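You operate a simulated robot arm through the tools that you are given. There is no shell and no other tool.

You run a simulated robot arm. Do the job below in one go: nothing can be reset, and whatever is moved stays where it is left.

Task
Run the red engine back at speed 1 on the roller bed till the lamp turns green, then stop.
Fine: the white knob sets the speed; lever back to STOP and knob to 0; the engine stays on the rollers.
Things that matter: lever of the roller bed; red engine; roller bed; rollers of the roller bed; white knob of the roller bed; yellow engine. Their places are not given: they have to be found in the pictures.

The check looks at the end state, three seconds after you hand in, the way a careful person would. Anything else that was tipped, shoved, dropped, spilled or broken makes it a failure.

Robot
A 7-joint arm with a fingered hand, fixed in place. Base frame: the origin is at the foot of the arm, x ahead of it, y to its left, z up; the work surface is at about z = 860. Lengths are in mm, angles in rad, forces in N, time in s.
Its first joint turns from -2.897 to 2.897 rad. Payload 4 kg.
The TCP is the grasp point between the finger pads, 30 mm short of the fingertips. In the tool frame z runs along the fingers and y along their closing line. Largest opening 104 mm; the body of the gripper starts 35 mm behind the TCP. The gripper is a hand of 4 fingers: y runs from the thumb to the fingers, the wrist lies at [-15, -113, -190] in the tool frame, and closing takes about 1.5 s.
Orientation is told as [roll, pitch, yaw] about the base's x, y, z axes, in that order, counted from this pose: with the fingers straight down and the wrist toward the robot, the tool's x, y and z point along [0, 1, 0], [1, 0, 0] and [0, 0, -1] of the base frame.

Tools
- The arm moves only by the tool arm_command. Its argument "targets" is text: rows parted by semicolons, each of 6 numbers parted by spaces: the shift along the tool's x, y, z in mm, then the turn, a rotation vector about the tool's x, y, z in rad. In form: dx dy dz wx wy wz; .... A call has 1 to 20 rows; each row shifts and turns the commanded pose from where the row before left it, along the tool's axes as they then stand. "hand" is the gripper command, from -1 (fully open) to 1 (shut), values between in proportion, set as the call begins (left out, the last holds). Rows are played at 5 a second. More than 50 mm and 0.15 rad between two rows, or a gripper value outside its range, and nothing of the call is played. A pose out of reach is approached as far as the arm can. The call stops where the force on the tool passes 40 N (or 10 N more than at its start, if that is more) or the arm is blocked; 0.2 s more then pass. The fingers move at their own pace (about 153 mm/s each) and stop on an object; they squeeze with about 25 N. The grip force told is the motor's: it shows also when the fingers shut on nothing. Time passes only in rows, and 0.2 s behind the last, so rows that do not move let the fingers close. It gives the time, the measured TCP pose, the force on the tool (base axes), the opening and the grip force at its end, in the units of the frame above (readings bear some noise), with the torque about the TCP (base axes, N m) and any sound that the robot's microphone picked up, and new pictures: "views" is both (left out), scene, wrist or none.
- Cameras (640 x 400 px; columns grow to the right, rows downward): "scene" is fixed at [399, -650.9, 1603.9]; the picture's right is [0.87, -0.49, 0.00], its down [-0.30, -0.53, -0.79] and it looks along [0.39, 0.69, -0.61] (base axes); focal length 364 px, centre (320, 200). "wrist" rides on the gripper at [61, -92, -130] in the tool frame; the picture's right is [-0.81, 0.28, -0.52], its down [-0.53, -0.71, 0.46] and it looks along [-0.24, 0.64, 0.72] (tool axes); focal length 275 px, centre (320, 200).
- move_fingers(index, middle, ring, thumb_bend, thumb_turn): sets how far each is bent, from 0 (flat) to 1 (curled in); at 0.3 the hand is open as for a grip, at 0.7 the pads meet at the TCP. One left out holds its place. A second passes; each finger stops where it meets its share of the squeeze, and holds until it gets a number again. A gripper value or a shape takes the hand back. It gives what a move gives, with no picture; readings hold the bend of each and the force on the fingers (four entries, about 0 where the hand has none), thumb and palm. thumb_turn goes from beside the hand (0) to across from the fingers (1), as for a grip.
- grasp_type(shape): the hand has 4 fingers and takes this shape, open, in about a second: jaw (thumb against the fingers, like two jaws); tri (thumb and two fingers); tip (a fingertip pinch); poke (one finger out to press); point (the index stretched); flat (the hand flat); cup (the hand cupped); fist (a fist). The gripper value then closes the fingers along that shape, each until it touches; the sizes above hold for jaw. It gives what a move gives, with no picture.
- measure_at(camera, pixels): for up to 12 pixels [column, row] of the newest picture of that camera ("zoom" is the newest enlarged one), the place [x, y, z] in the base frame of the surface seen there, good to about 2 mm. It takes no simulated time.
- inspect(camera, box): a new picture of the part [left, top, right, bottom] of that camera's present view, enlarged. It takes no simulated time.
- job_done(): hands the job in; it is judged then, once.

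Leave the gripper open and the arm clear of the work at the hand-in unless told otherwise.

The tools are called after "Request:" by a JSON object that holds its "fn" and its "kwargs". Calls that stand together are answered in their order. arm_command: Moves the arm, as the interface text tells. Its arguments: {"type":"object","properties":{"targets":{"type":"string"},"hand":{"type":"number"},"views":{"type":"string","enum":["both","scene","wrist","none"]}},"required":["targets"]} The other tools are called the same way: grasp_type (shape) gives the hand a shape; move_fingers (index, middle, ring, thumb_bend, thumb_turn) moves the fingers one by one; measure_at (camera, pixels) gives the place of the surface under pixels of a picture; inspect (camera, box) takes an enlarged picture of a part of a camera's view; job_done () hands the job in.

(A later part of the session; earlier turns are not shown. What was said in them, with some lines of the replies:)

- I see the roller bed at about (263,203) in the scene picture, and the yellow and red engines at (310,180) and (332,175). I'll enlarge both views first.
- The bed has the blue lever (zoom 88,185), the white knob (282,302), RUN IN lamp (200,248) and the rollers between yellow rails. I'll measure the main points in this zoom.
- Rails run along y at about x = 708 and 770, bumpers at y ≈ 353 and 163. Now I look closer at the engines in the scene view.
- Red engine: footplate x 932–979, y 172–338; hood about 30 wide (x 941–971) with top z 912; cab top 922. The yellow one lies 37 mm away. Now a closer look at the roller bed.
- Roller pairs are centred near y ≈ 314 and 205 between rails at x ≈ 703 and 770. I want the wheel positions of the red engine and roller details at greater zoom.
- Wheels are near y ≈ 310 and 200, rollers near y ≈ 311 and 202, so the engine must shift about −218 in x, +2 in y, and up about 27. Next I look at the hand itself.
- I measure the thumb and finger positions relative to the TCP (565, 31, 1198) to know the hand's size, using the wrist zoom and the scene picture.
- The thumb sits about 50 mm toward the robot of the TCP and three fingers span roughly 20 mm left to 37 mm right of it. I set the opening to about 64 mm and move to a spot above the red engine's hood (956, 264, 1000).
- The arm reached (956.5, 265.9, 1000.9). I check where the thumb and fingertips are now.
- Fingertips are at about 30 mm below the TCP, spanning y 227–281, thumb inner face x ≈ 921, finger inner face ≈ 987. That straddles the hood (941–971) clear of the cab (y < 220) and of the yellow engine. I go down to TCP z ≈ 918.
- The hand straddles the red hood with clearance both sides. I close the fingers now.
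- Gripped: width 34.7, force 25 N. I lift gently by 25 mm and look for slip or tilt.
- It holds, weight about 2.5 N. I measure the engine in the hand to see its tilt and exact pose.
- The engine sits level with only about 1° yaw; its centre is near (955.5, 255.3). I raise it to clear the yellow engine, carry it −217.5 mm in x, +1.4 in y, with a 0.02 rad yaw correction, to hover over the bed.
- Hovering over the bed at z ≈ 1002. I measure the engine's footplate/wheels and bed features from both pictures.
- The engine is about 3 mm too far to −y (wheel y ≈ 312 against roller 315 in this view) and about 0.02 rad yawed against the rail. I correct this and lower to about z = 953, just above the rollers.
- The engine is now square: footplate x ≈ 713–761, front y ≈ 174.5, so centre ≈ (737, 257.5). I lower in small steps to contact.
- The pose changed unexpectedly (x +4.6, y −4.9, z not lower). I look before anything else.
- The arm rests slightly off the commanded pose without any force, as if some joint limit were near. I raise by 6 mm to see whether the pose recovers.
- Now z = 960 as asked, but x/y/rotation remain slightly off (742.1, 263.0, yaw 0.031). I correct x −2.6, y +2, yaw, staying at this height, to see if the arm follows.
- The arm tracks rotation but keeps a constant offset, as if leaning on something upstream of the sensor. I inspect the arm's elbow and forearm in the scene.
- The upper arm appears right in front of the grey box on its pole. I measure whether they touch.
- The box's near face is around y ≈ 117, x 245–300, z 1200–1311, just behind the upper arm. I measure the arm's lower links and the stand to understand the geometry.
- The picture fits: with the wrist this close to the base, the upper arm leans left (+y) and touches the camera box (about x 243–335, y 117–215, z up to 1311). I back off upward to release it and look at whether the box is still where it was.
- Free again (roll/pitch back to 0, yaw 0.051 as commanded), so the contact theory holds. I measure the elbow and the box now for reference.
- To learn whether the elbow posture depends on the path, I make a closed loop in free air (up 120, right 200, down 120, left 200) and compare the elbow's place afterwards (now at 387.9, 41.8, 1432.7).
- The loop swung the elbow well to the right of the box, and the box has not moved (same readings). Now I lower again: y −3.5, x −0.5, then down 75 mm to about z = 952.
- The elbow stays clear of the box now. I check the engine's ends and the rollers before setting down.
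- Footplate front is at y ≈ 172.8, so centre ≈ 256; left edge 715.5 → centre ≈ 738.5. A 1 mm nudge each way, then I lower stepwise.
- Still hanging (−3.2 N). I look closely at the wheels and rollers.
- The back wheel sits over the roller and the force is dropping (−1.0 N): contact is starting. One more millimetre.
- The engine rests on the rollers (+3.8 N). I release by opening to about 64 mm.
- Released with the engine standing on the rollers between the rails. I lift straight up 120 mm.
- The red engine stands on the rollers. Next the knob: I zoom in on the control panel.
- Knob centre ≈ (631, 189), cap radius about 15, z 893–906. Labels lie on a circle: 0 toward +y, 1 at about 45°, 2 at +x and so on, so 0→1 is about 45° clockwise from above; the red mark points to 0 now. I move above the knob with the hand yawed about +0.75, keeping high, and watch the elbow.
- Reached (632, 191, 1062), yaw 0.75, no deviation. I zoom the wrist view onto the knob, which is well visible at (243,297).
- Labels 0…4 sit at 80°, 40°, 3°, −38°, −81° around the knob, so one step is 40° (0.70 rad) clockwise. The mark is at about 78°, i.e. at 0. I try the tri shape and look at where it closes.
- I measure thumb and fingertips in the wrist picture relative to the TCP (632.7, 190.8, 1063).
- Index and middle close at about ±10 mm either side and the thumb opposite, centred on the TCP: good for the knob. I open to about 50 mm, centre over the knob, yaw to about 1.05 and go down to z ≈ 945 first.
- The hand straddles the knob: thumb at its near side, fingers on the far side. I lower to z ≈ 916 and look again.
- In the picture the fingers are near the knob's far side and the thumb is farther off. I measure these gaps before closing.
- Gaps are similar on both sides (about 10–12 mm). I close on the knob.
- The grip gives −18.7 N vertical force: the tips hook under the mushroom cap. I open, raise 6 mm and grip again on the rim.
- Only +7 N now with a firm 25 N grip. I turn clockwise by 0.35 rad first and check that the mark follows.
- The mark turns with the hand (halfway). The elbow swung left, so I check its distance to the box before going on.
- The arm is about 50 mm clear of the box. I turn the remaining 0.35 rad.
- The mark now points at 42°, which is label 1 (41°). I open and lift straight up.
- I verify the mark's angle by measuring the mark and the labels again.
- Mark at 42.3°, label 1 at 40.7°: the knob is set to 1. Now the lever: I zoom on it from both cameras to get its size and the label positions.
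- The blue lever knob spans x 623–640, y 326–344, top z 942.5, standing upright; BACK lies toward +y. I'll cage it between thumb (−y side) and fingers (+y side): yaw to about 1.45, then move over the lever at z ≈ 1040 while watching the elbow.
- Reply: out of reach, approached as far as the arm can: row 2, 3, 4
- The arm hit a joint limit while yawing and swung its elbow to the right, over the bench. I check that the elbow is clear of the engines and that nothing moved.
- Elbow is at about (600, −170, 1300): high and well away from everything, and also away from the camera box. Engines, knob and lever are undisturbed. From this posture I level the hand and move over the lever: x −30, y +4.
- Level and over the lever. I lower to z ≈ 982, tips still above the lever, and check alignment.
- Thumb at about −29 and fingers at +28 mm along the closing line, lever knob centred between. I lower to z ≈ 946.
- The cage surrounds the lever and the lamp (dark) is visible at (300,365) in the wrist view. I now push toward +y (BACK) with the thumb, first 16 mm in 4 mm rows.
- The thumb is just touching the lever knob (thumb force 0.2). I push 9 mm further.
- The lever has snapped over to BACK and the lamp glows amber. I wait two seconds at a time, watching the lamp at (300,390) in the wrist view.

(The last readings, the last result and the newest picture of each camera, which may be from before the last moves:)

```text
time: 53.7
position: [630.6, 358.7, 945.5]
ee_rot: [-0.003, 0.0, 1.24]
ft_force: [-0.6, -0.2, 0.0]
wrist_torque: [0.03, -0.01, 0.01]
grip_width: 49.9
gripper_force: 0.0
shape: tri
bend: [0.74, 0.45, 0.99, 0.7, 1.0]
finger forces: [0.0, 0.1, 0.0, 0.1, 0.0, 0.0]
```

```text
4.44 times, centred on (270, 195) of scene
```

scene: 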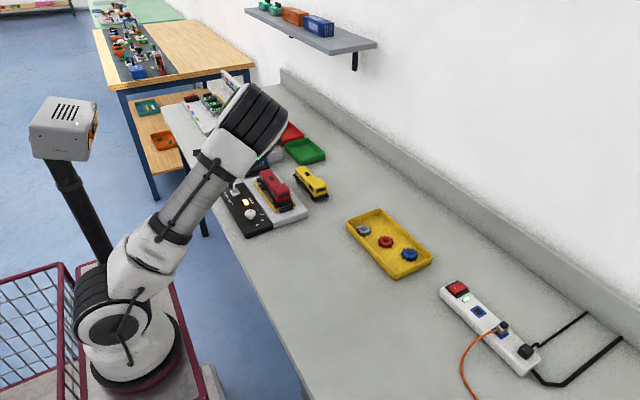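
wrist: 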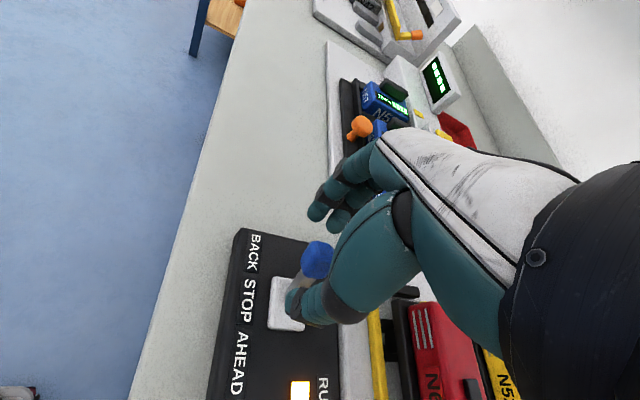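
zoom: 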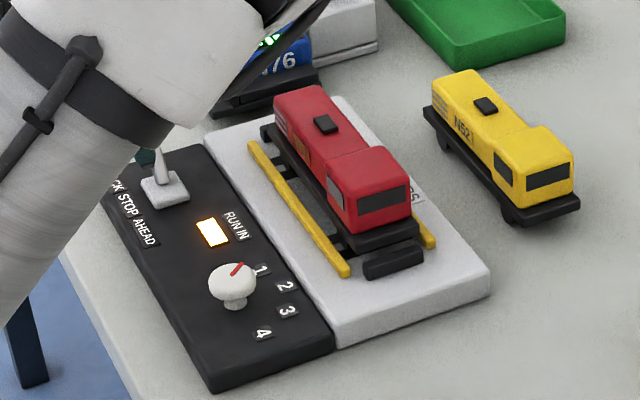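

Lamp amber, engine running in place between the rails. I measure the lever knob's present place to plan the return stroke, and keep waiting.

Request:
{"fn": "measure_at", "kwargs": {"camera": "wrist", "pixels": [[316, 258], [308, 250], [320, 245], [325, 262], [310, 270], [316, 208], [340, 220], [290, 300], [300, 300]]}}

Request:
{"fn": "arm_command", "kwargs": {"targets": "0 0 0 0 0 0; 0 0 0 0 0 0; 0 0 0 0 0 0; 0 0 0 0 0 0; 0 0 0 0 0 0; 0 0 0 0 0 0; 0 0 0 0 0 0; 0 0 0 0 0 0", "views": "both"}}

```text
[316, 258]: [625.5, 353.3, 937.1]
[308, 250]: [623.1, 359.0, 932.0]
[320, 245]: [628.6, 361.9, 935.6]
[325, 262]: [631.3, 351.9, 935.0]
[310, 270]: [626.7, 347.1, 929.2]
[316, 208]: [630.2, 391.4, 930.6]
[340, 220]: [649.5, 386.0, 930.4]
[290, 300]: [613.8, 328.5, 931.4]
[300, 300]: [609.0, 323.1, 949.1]
```

```text
time: 55.5
position: [630.7, 360.0, 945.6]
ee_rot: [-0.002, 0.0, 1.239]
ft_force: [-0.6, -0.1, -0.3]
wrist_torque: [0.0, 0.01, 0.02]
grip_width: 50.1
gripper_force: 0.0
shape: tri
bend: [0.74, 0.45, 0.99, 0.7, 1.0]
finger forces: [0.0, 0.1, 0.0, 0.0, 0.0, 0.0]
```

scene: 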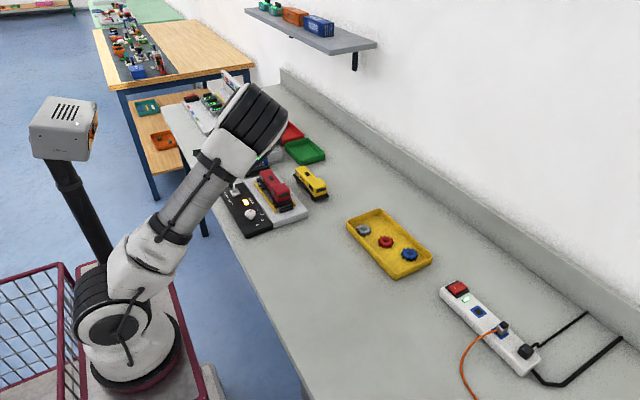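
wrist: 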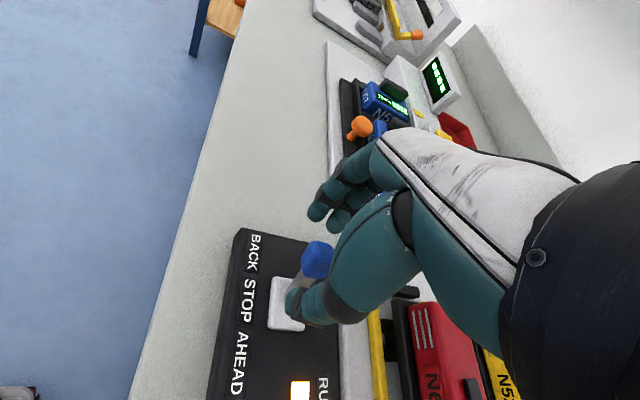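

Lever knob is now centred near y ≈ 356. Still amber; I continue to wait.

Request:
{"fn": "arm_command", "kwargs": {"targets": "0 0 0 0 0 0; 0 0 0 0 0 0; 0 0 0 0 0 0; 0 0 0 0 0 0; 0 0 0 0 0 0; 0 0 0 0 0 0; 0 0 0 0 0 0; 0 0 0 0 0 0; 0 0 0 0 0 0", "views": "wrist"}}

```text
time: 57.5
position: [631.4, 359.5, 945.3]
ee_rot: [-0.004, 0.0, 1.24]
ft_force: [-0.2, 0.8, 0.2]
wrist_torque: [-0.01, -0.02, 0.0]
grip_width: 50.3
gripper_force: 0.0
shape: tri
bend: [0.74, 0.45, 0.99, 0.7, 1.0]
finger forces: [0.1, 0.0, 0.0, 0.0, 0.0, 0.0]
```

wrist: 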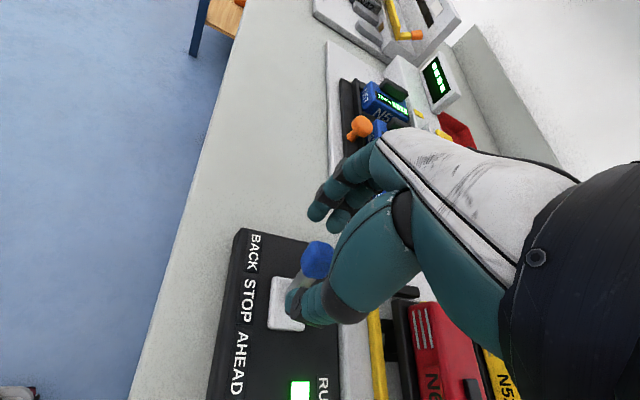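

The lamp is green. I stop at once: push toward −y with the fingers, 26 mm.

Request:
{"fn": "arm_command", "kwargs": {"targets": "-2.6 -7.56 0 0 0 0; -2.6 -7.56 0 0 0 0; -1.3 -3.78 0 0 0 0; -0.98 -2.84 0 0 0 0; -0.98 -2.84 0 0 0 0; 0 0 0 0 0 0", "views": "wrist"}}

Request:
{"fn": "inspect", "kwargs": {"camera": "wrist", "box": [180, 160, 420, 400]}}

```text
time: 58.9
position: [630.7, 334.3, 945.7]
ee_rot: [-0.003, 0.0, 1.239]
ft_force: [0.0, 0.2, 0.3]
wrist_torque: [0.01, 0.01, 0.0]
grip_width: 50.4
gripper_force: 0.0
shape: tri
bend: [0.74, 0.45, 0.99, 0.7, 1.0]
finger forces: [0.7, 0.1, 0.0, 0.0, 0.1, 0.0]
```

wrist: 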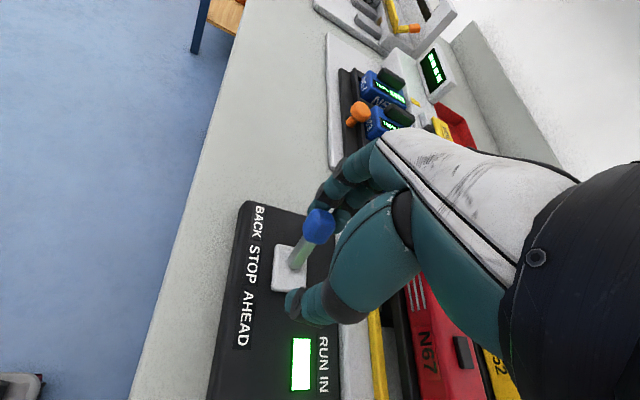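

```text
1.67 times, centred on (300, 280) of wrist
```

zoom: 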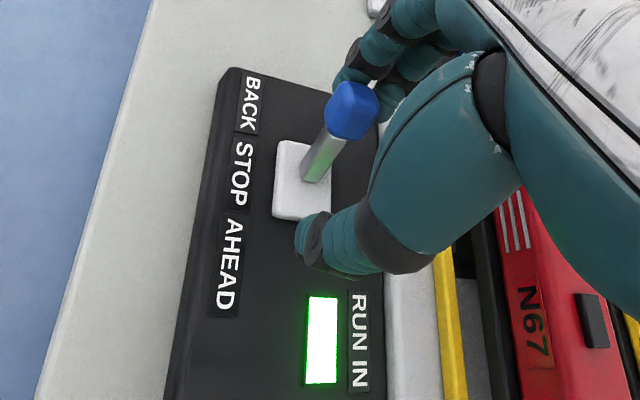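

The index just touches the lever knob (0.7). I push 9 mm further toward STOP.

Request:
{"fn": "arm_command", "kwargs": {"targets": "-0.98 -2.84 0 0 0 0; -0.98 -2.84 0 0 0 0; -0.98 -2.84 0 0 0 0; 0 0 0 0 0 0", "views": "wrist"}}

Request:
{"fn": "inspect", "kwargs": {"camera": "wrist", "box": [180, 140, 420, 380]}}

Request:
{"fn": "measure_at", "kwargs": {"camera": "zoom", "pixels": [[350, 115], [345, 130], [365, 105], [330, 160], [320, 180], [340, 145], [365, 140], [350, 90]]}}

```text
time: 59.9
position: [630.4, 325.3, 945.4]
ee_rot: [-0.002, 0.0, 1.237]
ft_force: [-1.2, 0.0, -0.1]
wrist_torque: [-0.02, -0.02, 0.0]
grip_width: 50.3
gripper_force: 0.0
shape: tri
bend: [0.74, 0.45, 0.99, 0.7, 1.0]
finger forces: [0.0, 0.0, 0.0, 0.0, 0.1, 0.1]
```

wrist: 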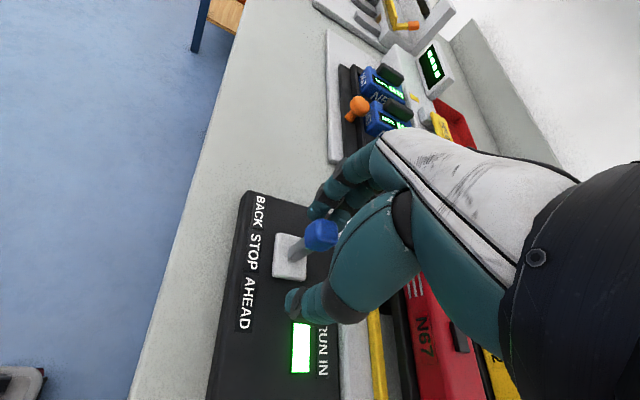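

```text
1.67 times, centred on (300, 260) of wrist
```

zoom: 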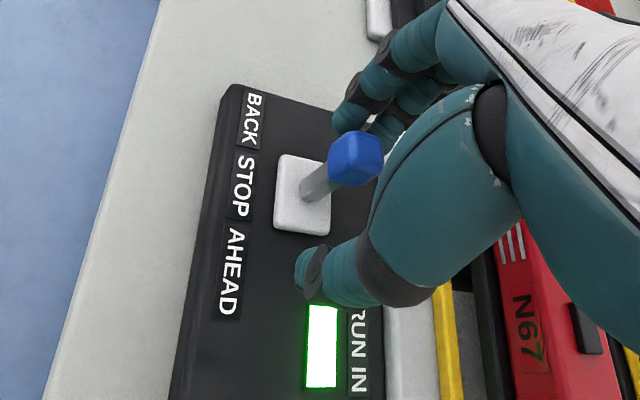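

```text
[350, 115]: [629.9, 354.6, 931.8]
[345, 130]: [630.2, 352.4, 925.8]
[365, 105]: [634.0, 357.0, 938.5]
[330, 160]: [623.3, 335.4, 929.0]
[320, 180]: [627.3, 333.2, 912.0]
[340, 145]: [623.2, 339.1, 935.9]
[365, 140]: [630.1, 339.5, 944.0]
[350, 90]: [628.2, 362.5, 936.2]
```

The lever has snapped off the fingers to upright. I centre a little (+5 mm y) and lift 70 mm to check it is at STOP.

Request:
{"fn": "arm_command", "kwargs": {"targets": "1.6 4.7 0 0 0 0; 0 0 -15 0 0 0; 0 0 -25 0 0 0; 0 0 -30 0 0 0; 0 0 0 0 0 0", "views": "both"}}

Request:
{"fn": "inspect", "kwargs": {"camera": "wrist", "box": [160, 180, 400, 400]}}

Request:
{"fn": "measure_at", "kwargs": {"camera": "zoom", "pixels": [[340, 170], [320, 160], [350, 155], [335, 185], [315, 180], [300, 195], [285, 200], [300, 160], [320, 220]]}}

```text
time: 61.1
position: [630.4, 330.1, 1016.8]
ee_rot: [-0.001, 0.0, 1.239]
ft_force: [-0.7, -0.3, -0.1]
wrist_torque: [-0.02, 0.0, -0.01]
grip_width: 50.1
gripper_force: 0.0
shape: tri
bend: [0.74, 0.45, 0.99, 0.7, 1.0]
finger forces: [0.0, 0.0, 0.0, 0.1, 0.1, 0.0]
```

scene: 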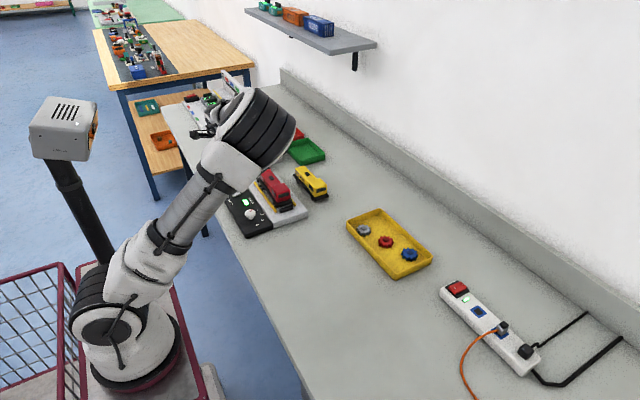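
wrist: 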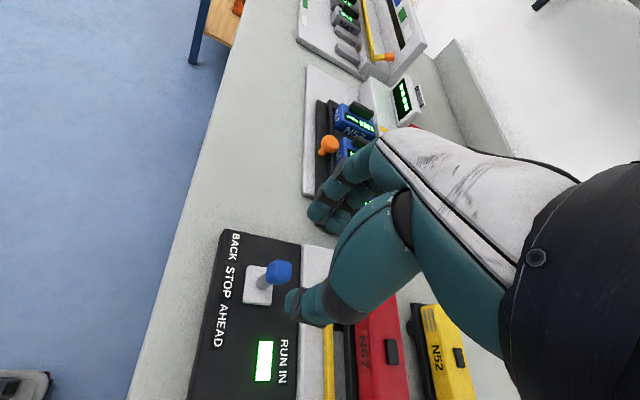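

```text
1.82 times, centred on (280, 290) of wrist
```

zoom: 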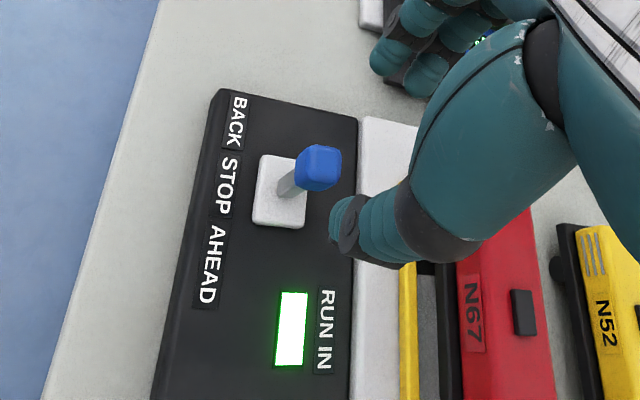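

```text
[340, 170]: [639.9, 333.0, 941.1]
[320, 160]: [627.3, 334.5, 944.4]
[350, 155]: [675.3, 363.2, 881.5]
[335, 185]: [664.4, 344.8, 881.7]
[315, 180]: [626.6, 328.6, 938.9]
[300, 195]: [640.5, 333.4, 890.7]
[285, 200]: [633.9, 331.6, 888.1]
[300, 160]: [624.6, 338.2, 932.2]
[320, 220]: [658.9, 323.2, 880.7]
```

Lever upright at STOP, lamp steady green, engine in place. Next: knob back to 0. I move back above the knob at z ≈ 1050 in this posture.

Request:
{"fn": "arm_command", "kwargs": {"targets": "-11.4 -33.1 -8 0 0 0; -11.4 -33.1 -8 0 0 0; -11.4 -33.1 -8 0 0 0; -11.4 -33.1 -8 0 0 0; 0 0 0 0 0 0", "views": "both"}}

Request:
{"fn": "inspect", "kwargs": {"camera": "scene", "box": [100, 60, 340, 300]}}

```text
time: 62.3
position: [631.5, 186.2, 1048.7]
ee_rot: [-0.001, 0.001, 1.239]
ft_force: [-0.2, 1.1, 0.0]
wrist_torque: [0.02, 0.03, 0.02]
grip_width: 49.9
gripper_force: 0.2
shape: tri
bend: [0.74, 0.45, 0.99, 0.7, 1.0]
finger forces: [0.0, 0.0, 0.0, 0.0, 0.0, 0.1]
```

scene: 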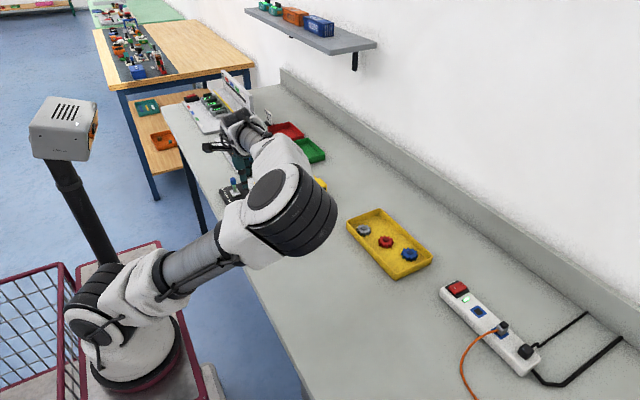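
wrist: 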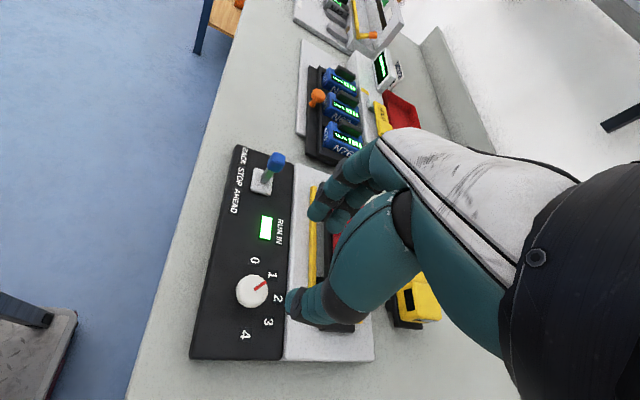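

```text
1.67 times, centred on (220, 180) of scene
```

zoom: 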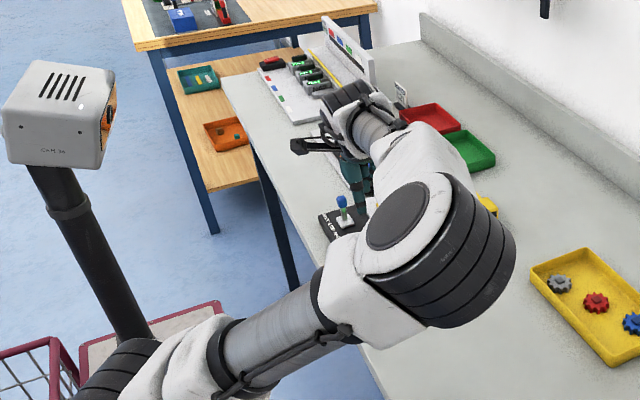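

I check the elbow's height above the bench.

Request:
{"fn": "measure_at", "kwargs": {"camera": "scene", "pixels": [[280, 195], [310, 230], [325, 215], [260, 250], [210, 260], [290, 250], [240, 230], [150, 300]]}}

```text
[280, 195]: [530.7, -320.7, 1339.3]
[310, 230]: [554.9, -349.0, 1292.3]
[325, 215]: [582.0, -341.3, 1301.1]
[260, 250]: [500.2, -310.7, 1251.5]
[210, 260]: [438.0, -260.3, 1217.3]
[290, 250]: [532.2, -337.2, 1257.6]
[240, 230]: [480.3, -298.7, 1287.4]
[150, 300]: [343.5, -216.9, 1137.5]
```

The elbow is at z ≈ 1250–1340, all clear. I turn the yaw down by 0.7 (to about 0.54) in small rows above the knob.

Request:
{"fn": "arm_command", "kwargs": {"targets": "0 0 0 0 0 0.1; 0 0 0 0 0 0.1; 0 0 0 0 0 0.1; 0 0 0 0 0 0.1; 0 0 0 0 0 0.1; 0 0 0 0 0 0.1; 0 0 0 0 0 0.1; 0 0 0 0 0 0; 0 0 0 0 0 0", "views": "both"}}

Request:
{"fn": "inspect", "kwargs": {"camera": "wrist", "box": [120, 150, 380, 370]}}

```text
time: 64.3
position: [630.8, 189.8, 1048.1]
ee_rot: [-0.002, 0.0, 0.537]
ft_force: [-0.3, 0.5, 0.4]
wrist_torque: [-0.03, 0.01, -0.03]
grip_width: 50.0
gripper_force: 0.2
shape: tri
bend: [0.74, 0.45, 0.99, 0.7, 1.0]
finger forces: [0.1, 0.0, 0.0, 0.0, 0.0, 0.0]
```

scene: 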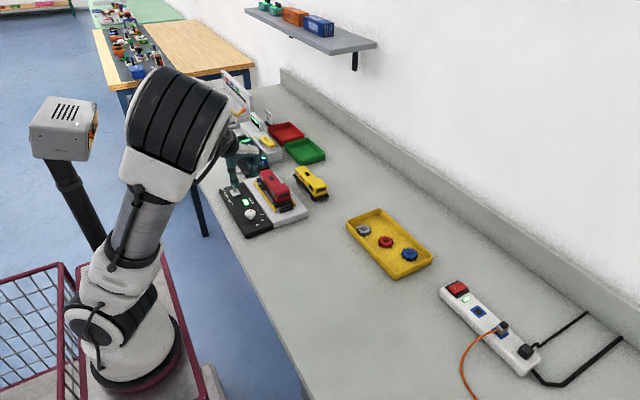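
wrist: 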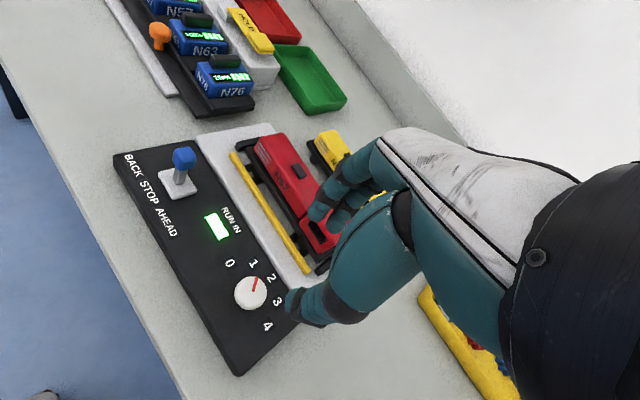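

```text
1.82 times, centred on (250, 260) of wrist
```

zoom: 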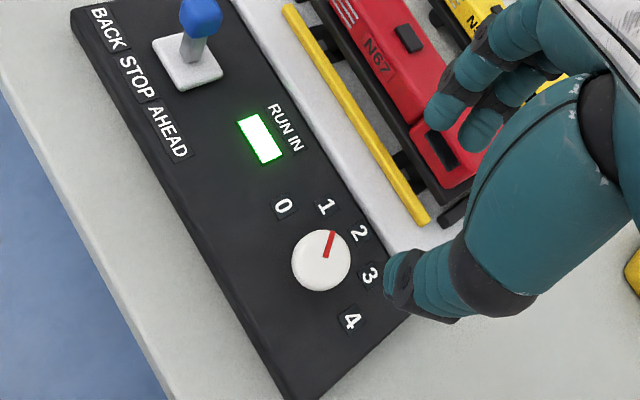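

Posture is good, view clear, mark at 1. I lower to z ≈ 948 over the knob.

Request:
{"fn": "arm_command", "kwargs": {"targets": "0 0 25 0 0 0; 0 0 25 0 0 0; 0 0 25 0 0 0; 0 0 25 0 0 0; 0 0 0 0 0 0", "views": "both"}}

Request:
{"fn": "inspect", "kwargs": {"camera": "wrist", "box": [200, 160, 400, 360]}}

Request:
{"fn": "inspect", "kwargs": {"camera": "scene", "box": [200, 140, 300, 240]}}

```text
time: 65.5
position: [631.0, 190.5, 947.4]
ee_rot: [-0.002, 0.0, 0.539]
ft_force: [0.2, -0.5, 0.2]
wrist_torque: [-0.06, 0.01, -0.01]
grip_width: 50.2
gripper_force: 0.1
shape: tri
bend: [0.74, 0.45, 0.99, 0.7, 1.0]
finger forces: [0.0, 0.0, 0.0, 0.0, 0.1, 0.0]
```

scene: 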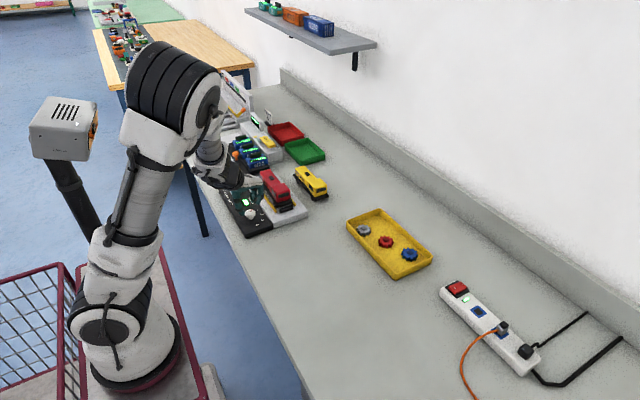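
wrist: 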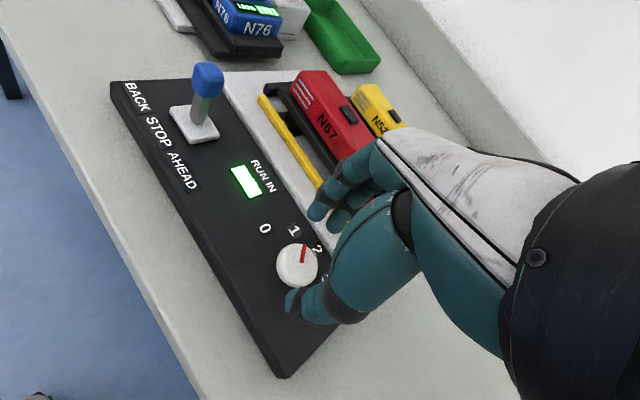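

```text
2.00 times, centred on (300, 260) of wrist
```

zoom: 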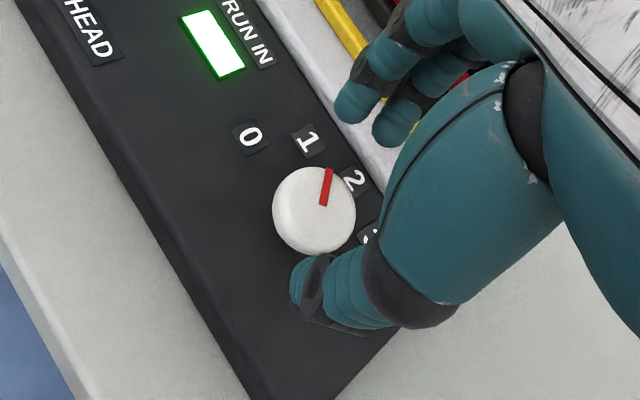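

```text
4.00 times, centred on (250, 190) of scene
```

zoom: 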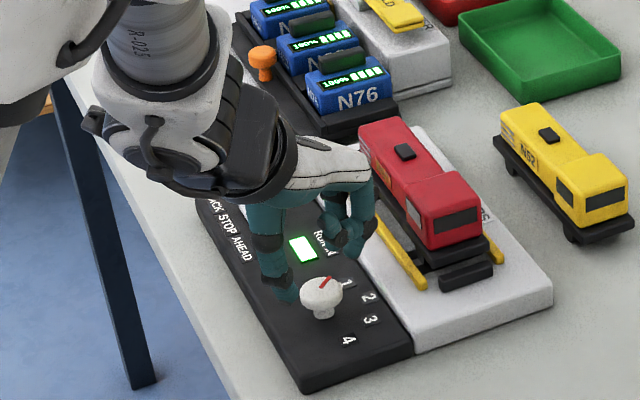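

I check the clearance between the finger knuckles and the engine.

Request:
{"fn": "measure_at", "kwargs": {"camera": "zoom", "pixels": [[365, 185], [372, 220], [360, 240], [350, 235], [370, 165], [385, 200], [365, 150], [390, 180], [355, 200], [345, 180], [400, 215], [380, 170]]}}

```text
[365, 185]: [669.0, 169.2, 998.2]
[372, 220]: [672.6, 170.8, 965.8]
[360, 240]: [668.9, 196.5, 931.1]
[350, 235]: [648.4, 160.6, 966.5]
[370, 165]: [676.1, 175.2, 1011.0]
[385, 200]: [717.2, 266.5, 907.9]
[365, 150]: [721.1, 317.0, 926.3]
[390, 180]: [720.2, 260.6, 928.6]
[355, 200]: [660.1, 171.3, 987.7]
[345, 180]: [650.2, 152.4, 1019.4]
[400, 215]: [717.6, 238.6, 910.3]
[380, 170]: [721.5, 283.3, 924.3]
```

Fingers stay at x ≤ 680, engine begins at 715: clear. I lower to z ≈ 922 and grip the knob.

Request:
{"fn": "arm_command", "kwargs": {"targets": "0 0 10 0 0 0; 0 0 10 0 0 0; 0 0 5 0 0 0; 0 0 0 0 0 0", "views": "none"}}

Request:
{"fn": "arm_command", "kwargs": {"targets": "0 0 0 0 0 0; 0 0 0 0 0 0; 0 0 0 0 0 0; 0 0 0 0 0 0; 0 0 0 0 0 0; 0 0 0 0 0 0; 0 0 0 0 0 0; 0 0 0 0 0 0", "hand": 1, "views": "both"}}

Request:
{"fn": "inspect", "kwargs": {"camera": "wrist", "box": [200, 180, 400, 360]}}

```text
time: 66.5
position: [630.8, 189.3, 923.4]
ee_rot: [0.0, -0.002, 0.541]
ft_force: [-0.7, 0.0, -0.2]
wrist_torque: [-0.01, -0.01, -0.02]
grip_width: 50.2
gripper_force: 0.0
shape: tri
bend: [0.74, 0.45, 0.99, 0.7, 1.0]
finger forces: [0.0, 0.0, 0.1, 0.0, 0.0, 0.1]
```

```text
time: 68.3
position: [630.9, 190.9, 922.7]
ee_rot: [-0.002, -0.001, 0.538]
ft_force: [-2.1, 0.2, 3.8]
wrist_torque: [0.0, 0.11, 0.0]
grip_width: 22.2
gripper_force: 24.7
shape: tri
bend: [0.74, 0.58, 1.0, 0.74, 1.0]
finger forces: [10.1, 9.6, 0.0, 0.1, 22.7, 0.0]
```

scene: 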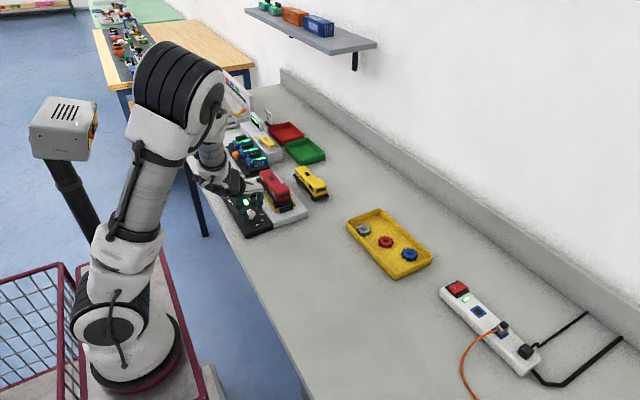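
wrist: 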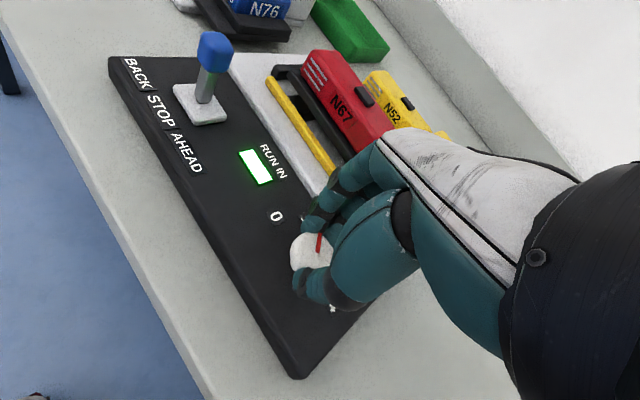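

```text
2.22 times, centred on (300, 270) of wrist
```

zoom: 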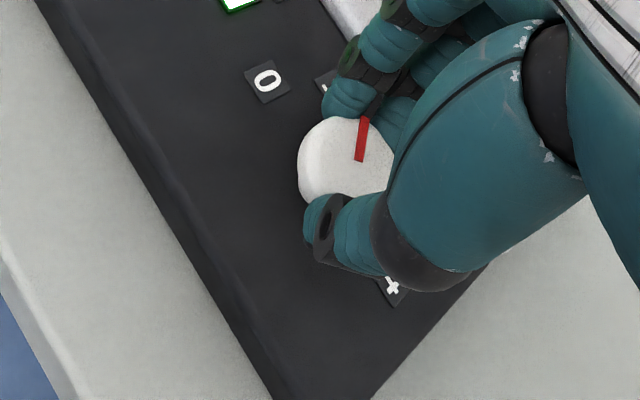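

Firm grip, little vertical force. I turn counter-clockwise, first 0.35 rad.

Request:
{"fn": "arm_command", "kwargs": {"targets": "0 0 0 0 0 -0.07; 0 0 0 0 0 -0.07; 0 0 0 0 0 -0.07; 0 0 0 0 0 -0.07; 0 0 0 0 0 -0.07; 0 0 0 0 0 0", "views": "both"}}

Request:
{"fn": "inspect", "kwargs": {"camera": "wrist", "box": [200, 180, 400, 360]}}

```text
time: 69.7
position: [632.4, 189.6, 922.7]
ee_rot: [-0.001, 0.001, 0.891]
ft_force: [0.9, 4.6, 9.4]
wrist_torque: [0.17, -0.06, -0.01]
grip_width: 22.9
gripper_force: 24.4
shape: tri
bend: [0.74, 0.58, 1.0, 0.75, 1.0]
finger forces: [13.7, 13.4, 0.0, 0.0, 22.4, 0.1]
```

scene: 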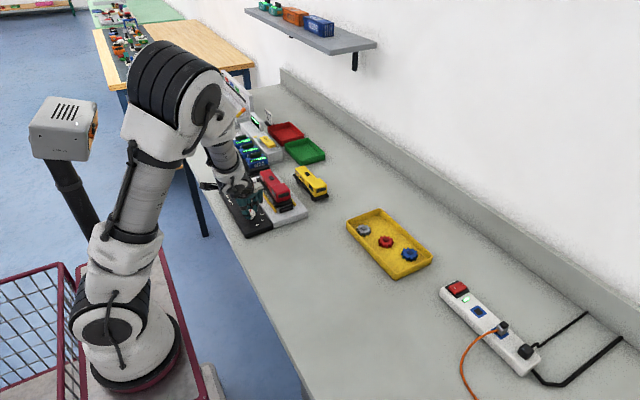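
wrist: 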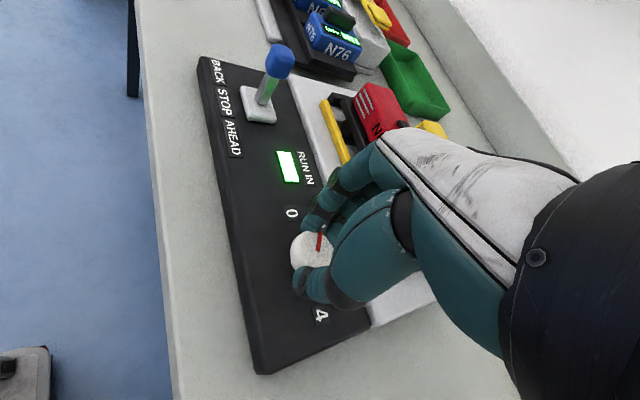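

```text
2.22 times, centred on (300, 270) of wrist
```

zoom: 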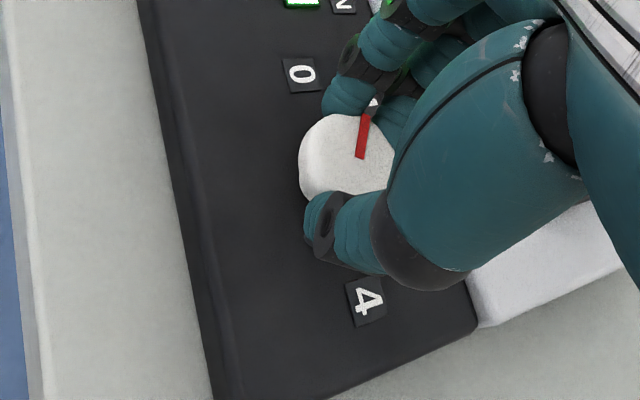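

The mark follows. I turn the remaining 0.35 rad and measure.

Request:
{"fn": "arm_command", "kwargs": {"targets": "0 0 0 0 0 -0.07; 0 0 0 0 0 -0.07; 0 0 0 0 0 -0.07; 0 0 0 0 0 -0.07; 0 0 0 0 0 -0.07; 0 0 0 0 0 0", "views": "both"}}

Request:
{"fn": "inspect", "kwargs": {"camera": "wrist", "box": [200, 180, 400, 360]}}

Request:
{"fn": "measure_at", "kwargs": {"camera": "zoom", "pixels": [[365, 118], [359, 155], [362, 135], [367, 110], [302, 160], [320, 70], [340, 140]]}}

```text
time: 71.1
position: [631.3, 187.9, 923.8]
ee_rot: [-0.002, 0.0, 1.238]
ft_force: [2.6, 0.7, 9.3]
wrist_torque: [0.03, -0.08, -0.07]
grip_width: 22.6
gripper_force: 25.7
shape: tri
bend: [0.74, 0.58, 1.0, 0.75, 1.0]
finger forces: [11.5, 14.0, 0.1, 0.1, 23.6, 0.0]
```

scene: 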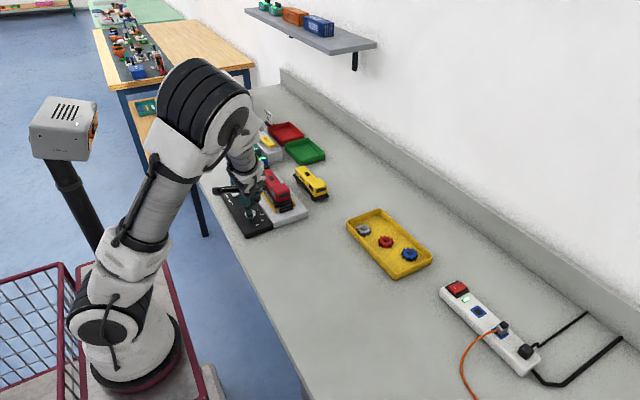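
wrist: 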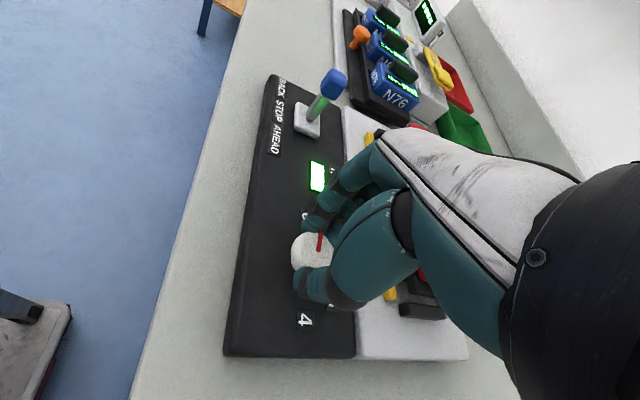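

```text
2.22 times, centred on (300, 270) of wrist
```

zoom: 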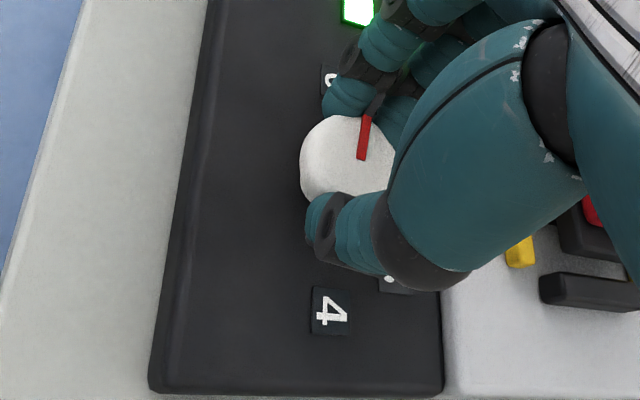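

```text
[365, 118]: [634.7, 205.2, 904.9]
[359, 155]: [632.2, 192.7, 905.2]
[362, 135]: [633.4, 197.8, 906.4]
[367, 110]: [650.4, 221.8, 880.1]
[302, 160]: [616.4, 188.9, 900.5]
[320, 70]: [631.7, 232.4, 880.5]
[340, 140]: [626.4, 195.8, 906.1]
```

The mark is at 78.7°, exactly its original 0 position (78.6°). I open and lift straight up.

Request:
{"fn": "arm_command", "kwargs": {"targets": "0 0 0 0 0 0; 0 0 0 0 0 0; 0 0 0 0 0 0; 0 0 0 0 0 0; 0 0 -15 0 0 0; 0 0 -25 0 0 0; 0 0 -40 0 0 0; 0 0 -40 0 0 0; 0 0 0 0 0 0", "hand": -0.1, "views": "both"}}

Request:
{"fn": "inspect", "kwargs": {"camera": "wrist", "box": [180, 130, 340, 370]}}

Request:
{"fn": "inspect", "kwargs": {"camera": "scene", "box": [200, 140, 320, 250]}}

```text
time: 73.1
position: [629.3, 188.3, 1042.6]
ee_rot: [-0.001, 0.002, 1.24]
ft_force: [0.1, -0.3, 0.1]
wrist_torque: [-0.02, 0.0, -0.01]
grip_width: 56.5
gripper_force: 0.1
shape: tri
bend: [0.74, 0.43, 0.99, 0.67, 1.0]
finger forces: [0.0, 0.1, 0.0, 0.1, 0.0, 0.0]
```

scene: 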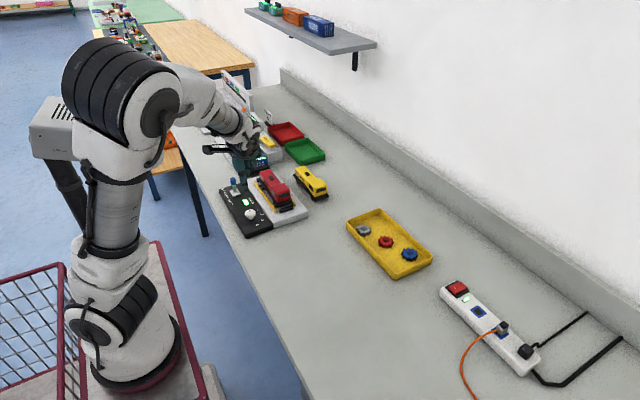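
wrist: 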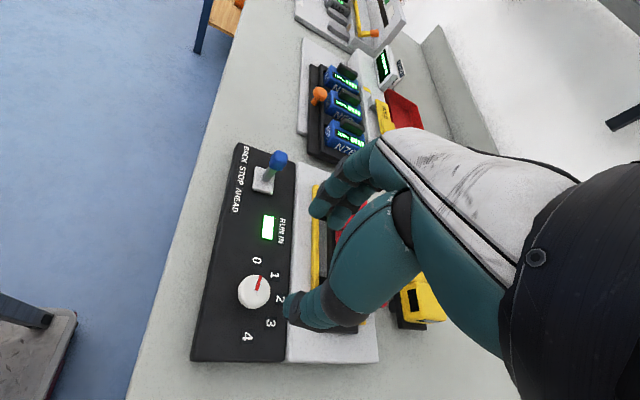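

```text
1.67 times, centred on (260, 250) of wrist
```

zoom: 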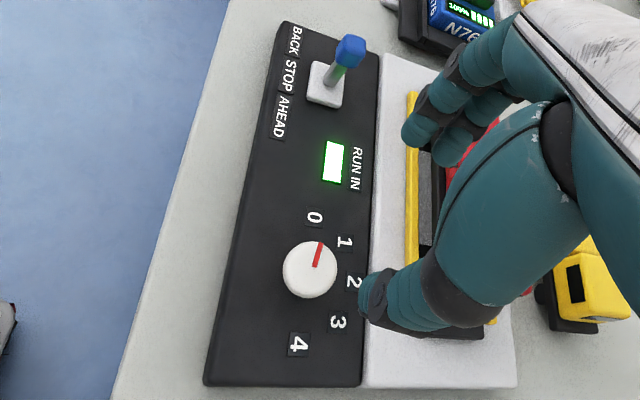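

```text
3.64 times, centred on (260, 195) of scene
```

zoom: 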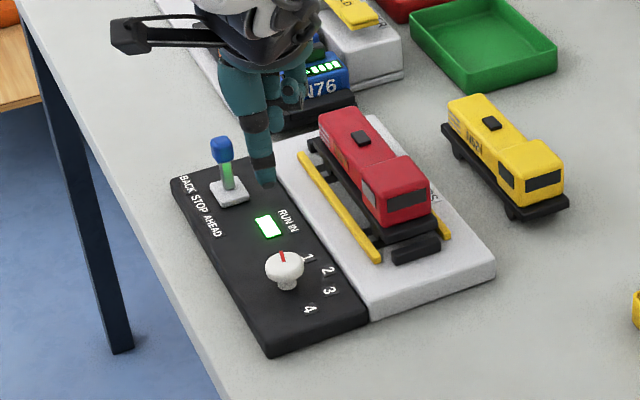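

I verify the knob mark, lever and engine once more with close-ups.

Request:
{"fn": "inspect", "kwargs": {"camera": "wrist", "box": [210, 240, 310, 350]}}

Request:
{"fn": "measure_at", "kwargs": {"camera": "zoom", "pixels": [[318, 120], [305, 170], [315, 135], [310, 155], [295, 180], [230, 170], [355, 180], [290, 240]]}}

Request:
{"fn": "inspect", "kwargs": {"camera": "scene", "box": [215, 165, 300, 230]}}

```text
3.64 times, centred on (260, 295) of wrist
```

zoom: 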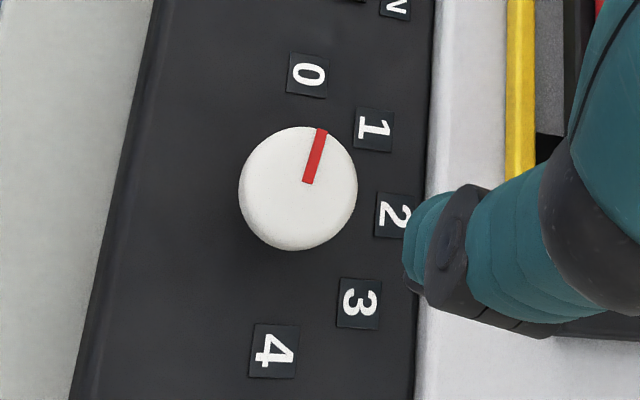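

```text
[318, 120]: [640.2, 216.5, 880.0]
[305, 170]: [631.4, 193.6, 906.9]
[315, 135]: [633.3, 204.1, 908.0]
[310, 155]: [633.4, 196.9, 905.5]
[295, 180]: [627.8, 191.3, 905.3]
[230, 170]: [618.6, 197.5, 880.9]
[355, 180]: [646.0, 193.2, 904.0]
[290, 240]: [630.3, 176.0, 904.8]
```

```text
6.15 times, centred on (258, 198) of scene
```

zoom: 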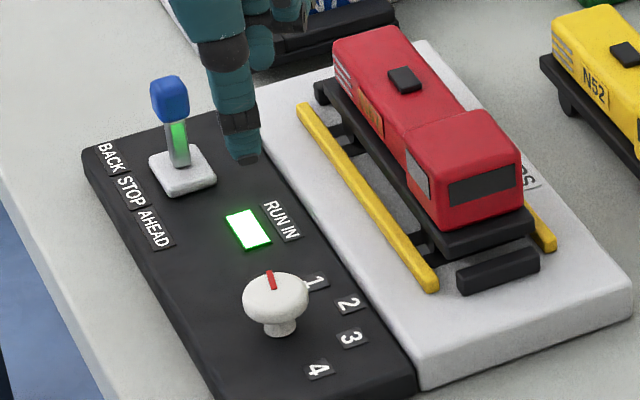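

All as wanted: mark at about 80° (label 0), lever upright at STOP, lamp green, red engine on the rollers, yellow engine untouched. I now retreat: up 80 mm, then 150 mm to the right.

Request:
{"fn": "arm_command", "kwargs": {"targets": "0 0 -40 0 0 0; 0 0 -40 0 0 0; -12.2 -35.4 0 0 0 0; -12.2 -35.4 0 0 0 0; -12.2 -35.4 0 0 0 0; -12.2 -35.4 0 0 0 0; 0 0 0 0 0 0", "hand": -0.1, "views": "both"}}

Request:
{"fn": "grasp_type", "kwargs": {"shape": "jaw"}}

Request:
{"fn": "arm_command", "kwargs": {"targets": "0 0 0 0 0 0; 0 0 0 0 0 0; 0 0 0 0 0 0; 0 0 0 0 0 0; 0 0 0 0 0 0", "hand": -1, "views": "both"}}

Request:
{"fn": "inspect", "kwargs": {"camera": "scene", "box": [200, 140, 340, 260]}}

```text
time: 74.7
position: [631.2, 40.0, 1121.9]
ee_rot: [-0.003, 0.002, 1.238]
ft_force: [0.6, 0.2, 0.0]
wrist_torque: [0.01, 0.0, 0.02]
grip_width: 57.0
gripper_force: 0.1
shape: tri
bend: [0.74, 0.43, 0.99, 0.67, 1.0]
finger forces: [0.0, 0.1, 0.0, 0.1, 0.0, 0.1]
```

scene: 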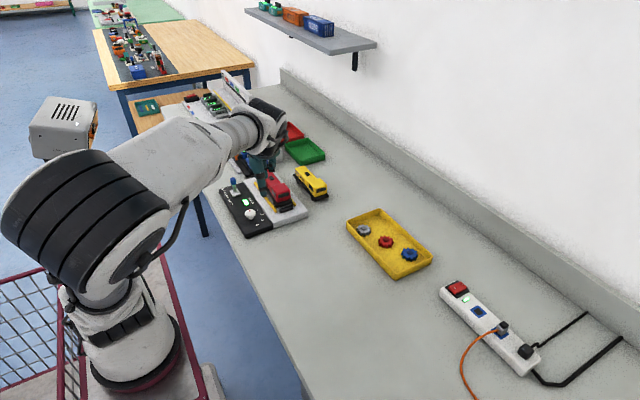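
wrist: 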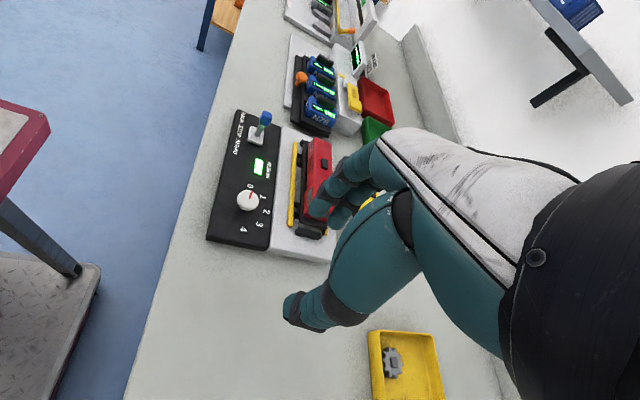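

```text
time: 75.6
position: [629.8, 39.7, 1121.0]
ee_rot: [-0.002, 0.001, 1.24]
ft_force: [0.5, -0.4, -1.1]
wrist_torque: [0.01, 0.05, 0.01]
grip_width: 103.7
gripper_force: 0.0
shape: jaw
bend: [0.3, 0.3, 0.3, 0.3, 0.98]
finger forces: [0.0, 0.0, 0.0, 0.0, 0.0, 0.0]
```

```text
time: 76.8
position: [629.9, 40.0, 1121.4]
ee_rot: [-0.002, 0.001, 1.239]
ft_force: [-0.7, -0.1, -0.1]
wrist_torque: [0.04, -0.01, 0.02]
grip_width: 103.7
gripper_force: 0.0
shape: jaw
bend: [0.3, 0.3, 0.3, 0.3, 0.98]
finger forces: [0.0, 0.0, 0.1, 0.0, 0.1, 0.1]
```

scene: 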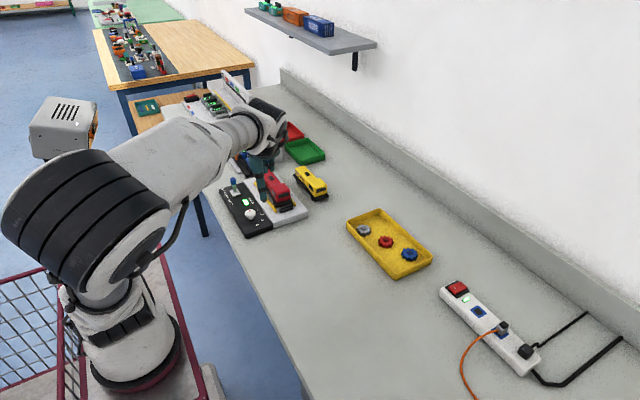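
wrist: 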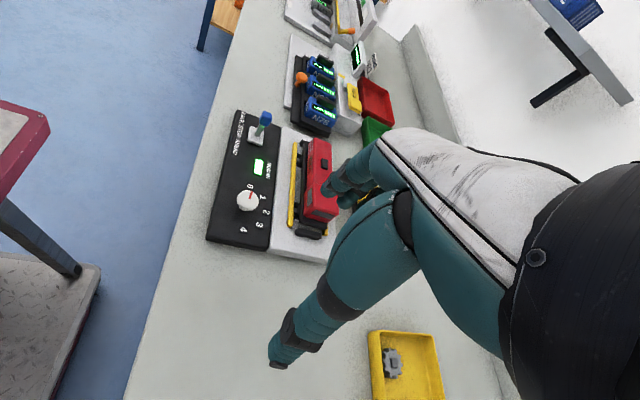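

```text
3.33 times, centred on (270, 200) of scene
```

zoom: 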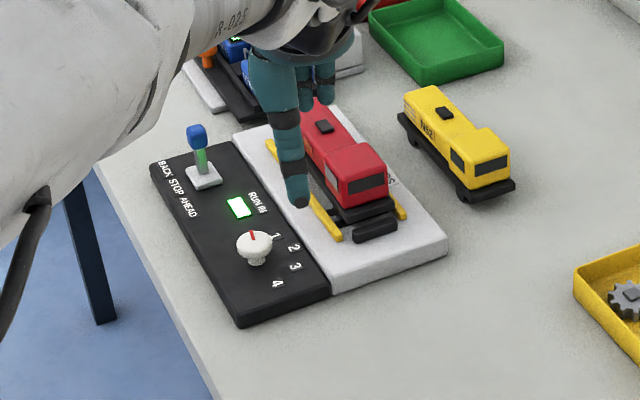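

Hand open, arm above and to the right of the work. A last check of positions: red engine on the bed, yellow engine, and the camera box.

Request:
{"fn": "measure_at", "kwargs": {"camera": "zoom", "pixels": [[350, 165], [385, 175], [345, 205], [360, 215], [325, 125], [480, 145], [510, 150], [412, 95], [445, 112], [485, 195], [198, 130], [240, 207]]}}

Request:
{"fn": "measure_at", "kwargs": {"camera": "scene", "pixels": [[45, 125], [40, 130], [60, 140], [90, 165], [60, 165], [120, 270]]}}

```text
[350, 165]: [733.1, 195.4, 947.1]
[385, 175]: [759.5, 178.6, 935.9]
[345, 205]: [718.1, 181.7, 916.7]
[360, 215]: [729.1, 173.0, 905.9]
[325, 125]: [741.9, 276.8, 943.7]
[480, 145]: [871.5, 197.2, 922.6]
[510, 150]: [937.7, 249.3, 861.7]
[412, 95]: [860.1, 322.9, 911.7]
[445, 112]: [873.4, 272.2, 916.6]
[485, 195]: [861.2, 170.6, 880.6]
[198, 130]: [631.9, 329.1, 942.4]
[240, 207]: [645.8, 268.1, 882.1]
```

```text
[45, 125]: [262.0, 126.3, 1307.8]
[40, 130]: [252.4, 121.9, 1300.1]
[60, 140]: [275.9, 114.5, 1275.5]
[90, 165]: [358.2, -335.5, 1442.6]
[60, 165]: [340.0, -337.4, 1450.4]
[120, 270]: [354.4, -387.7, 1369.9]
```

Red engine on the rollers (front at y ≈ 173, level), yellow engine where it was, camera box unmoved, lever at STOP, knob at 0, lamp green. I hand the job in.

Request:
{"fn": "job_done", "kwargs": {}}

```text
The job is handed in.
```

I put the red engine on the rollers and ran it back at speed 1 until the lamp turned green. Then I pushed the lever back to STOP and turned the knob to 0.

- **Engine:** it stands on the rollers between the rails. Its front end measured within about 1 mm of where I set it down.
- **Lever and knob:** the lever is upright at STOP. The knob's red mark reads about 80°, which matches label 0.
- **Stopping time:** I checked the lamp about every two seconds. The lever snapped to STOP about two seconds after I first saw green, so the engine ran up to about four seconds past it.
- **Other objects:** the yellow engine is where it was. While I was lowering the engine, the upper arm seemed to lean on the camera box on its pole. I backed off and changed the arm's posture. The box's measured position stayed the same from then on, but I had no measurement of it from before.

The hand is open and the arm is clear, above and to the right of the roller bed.
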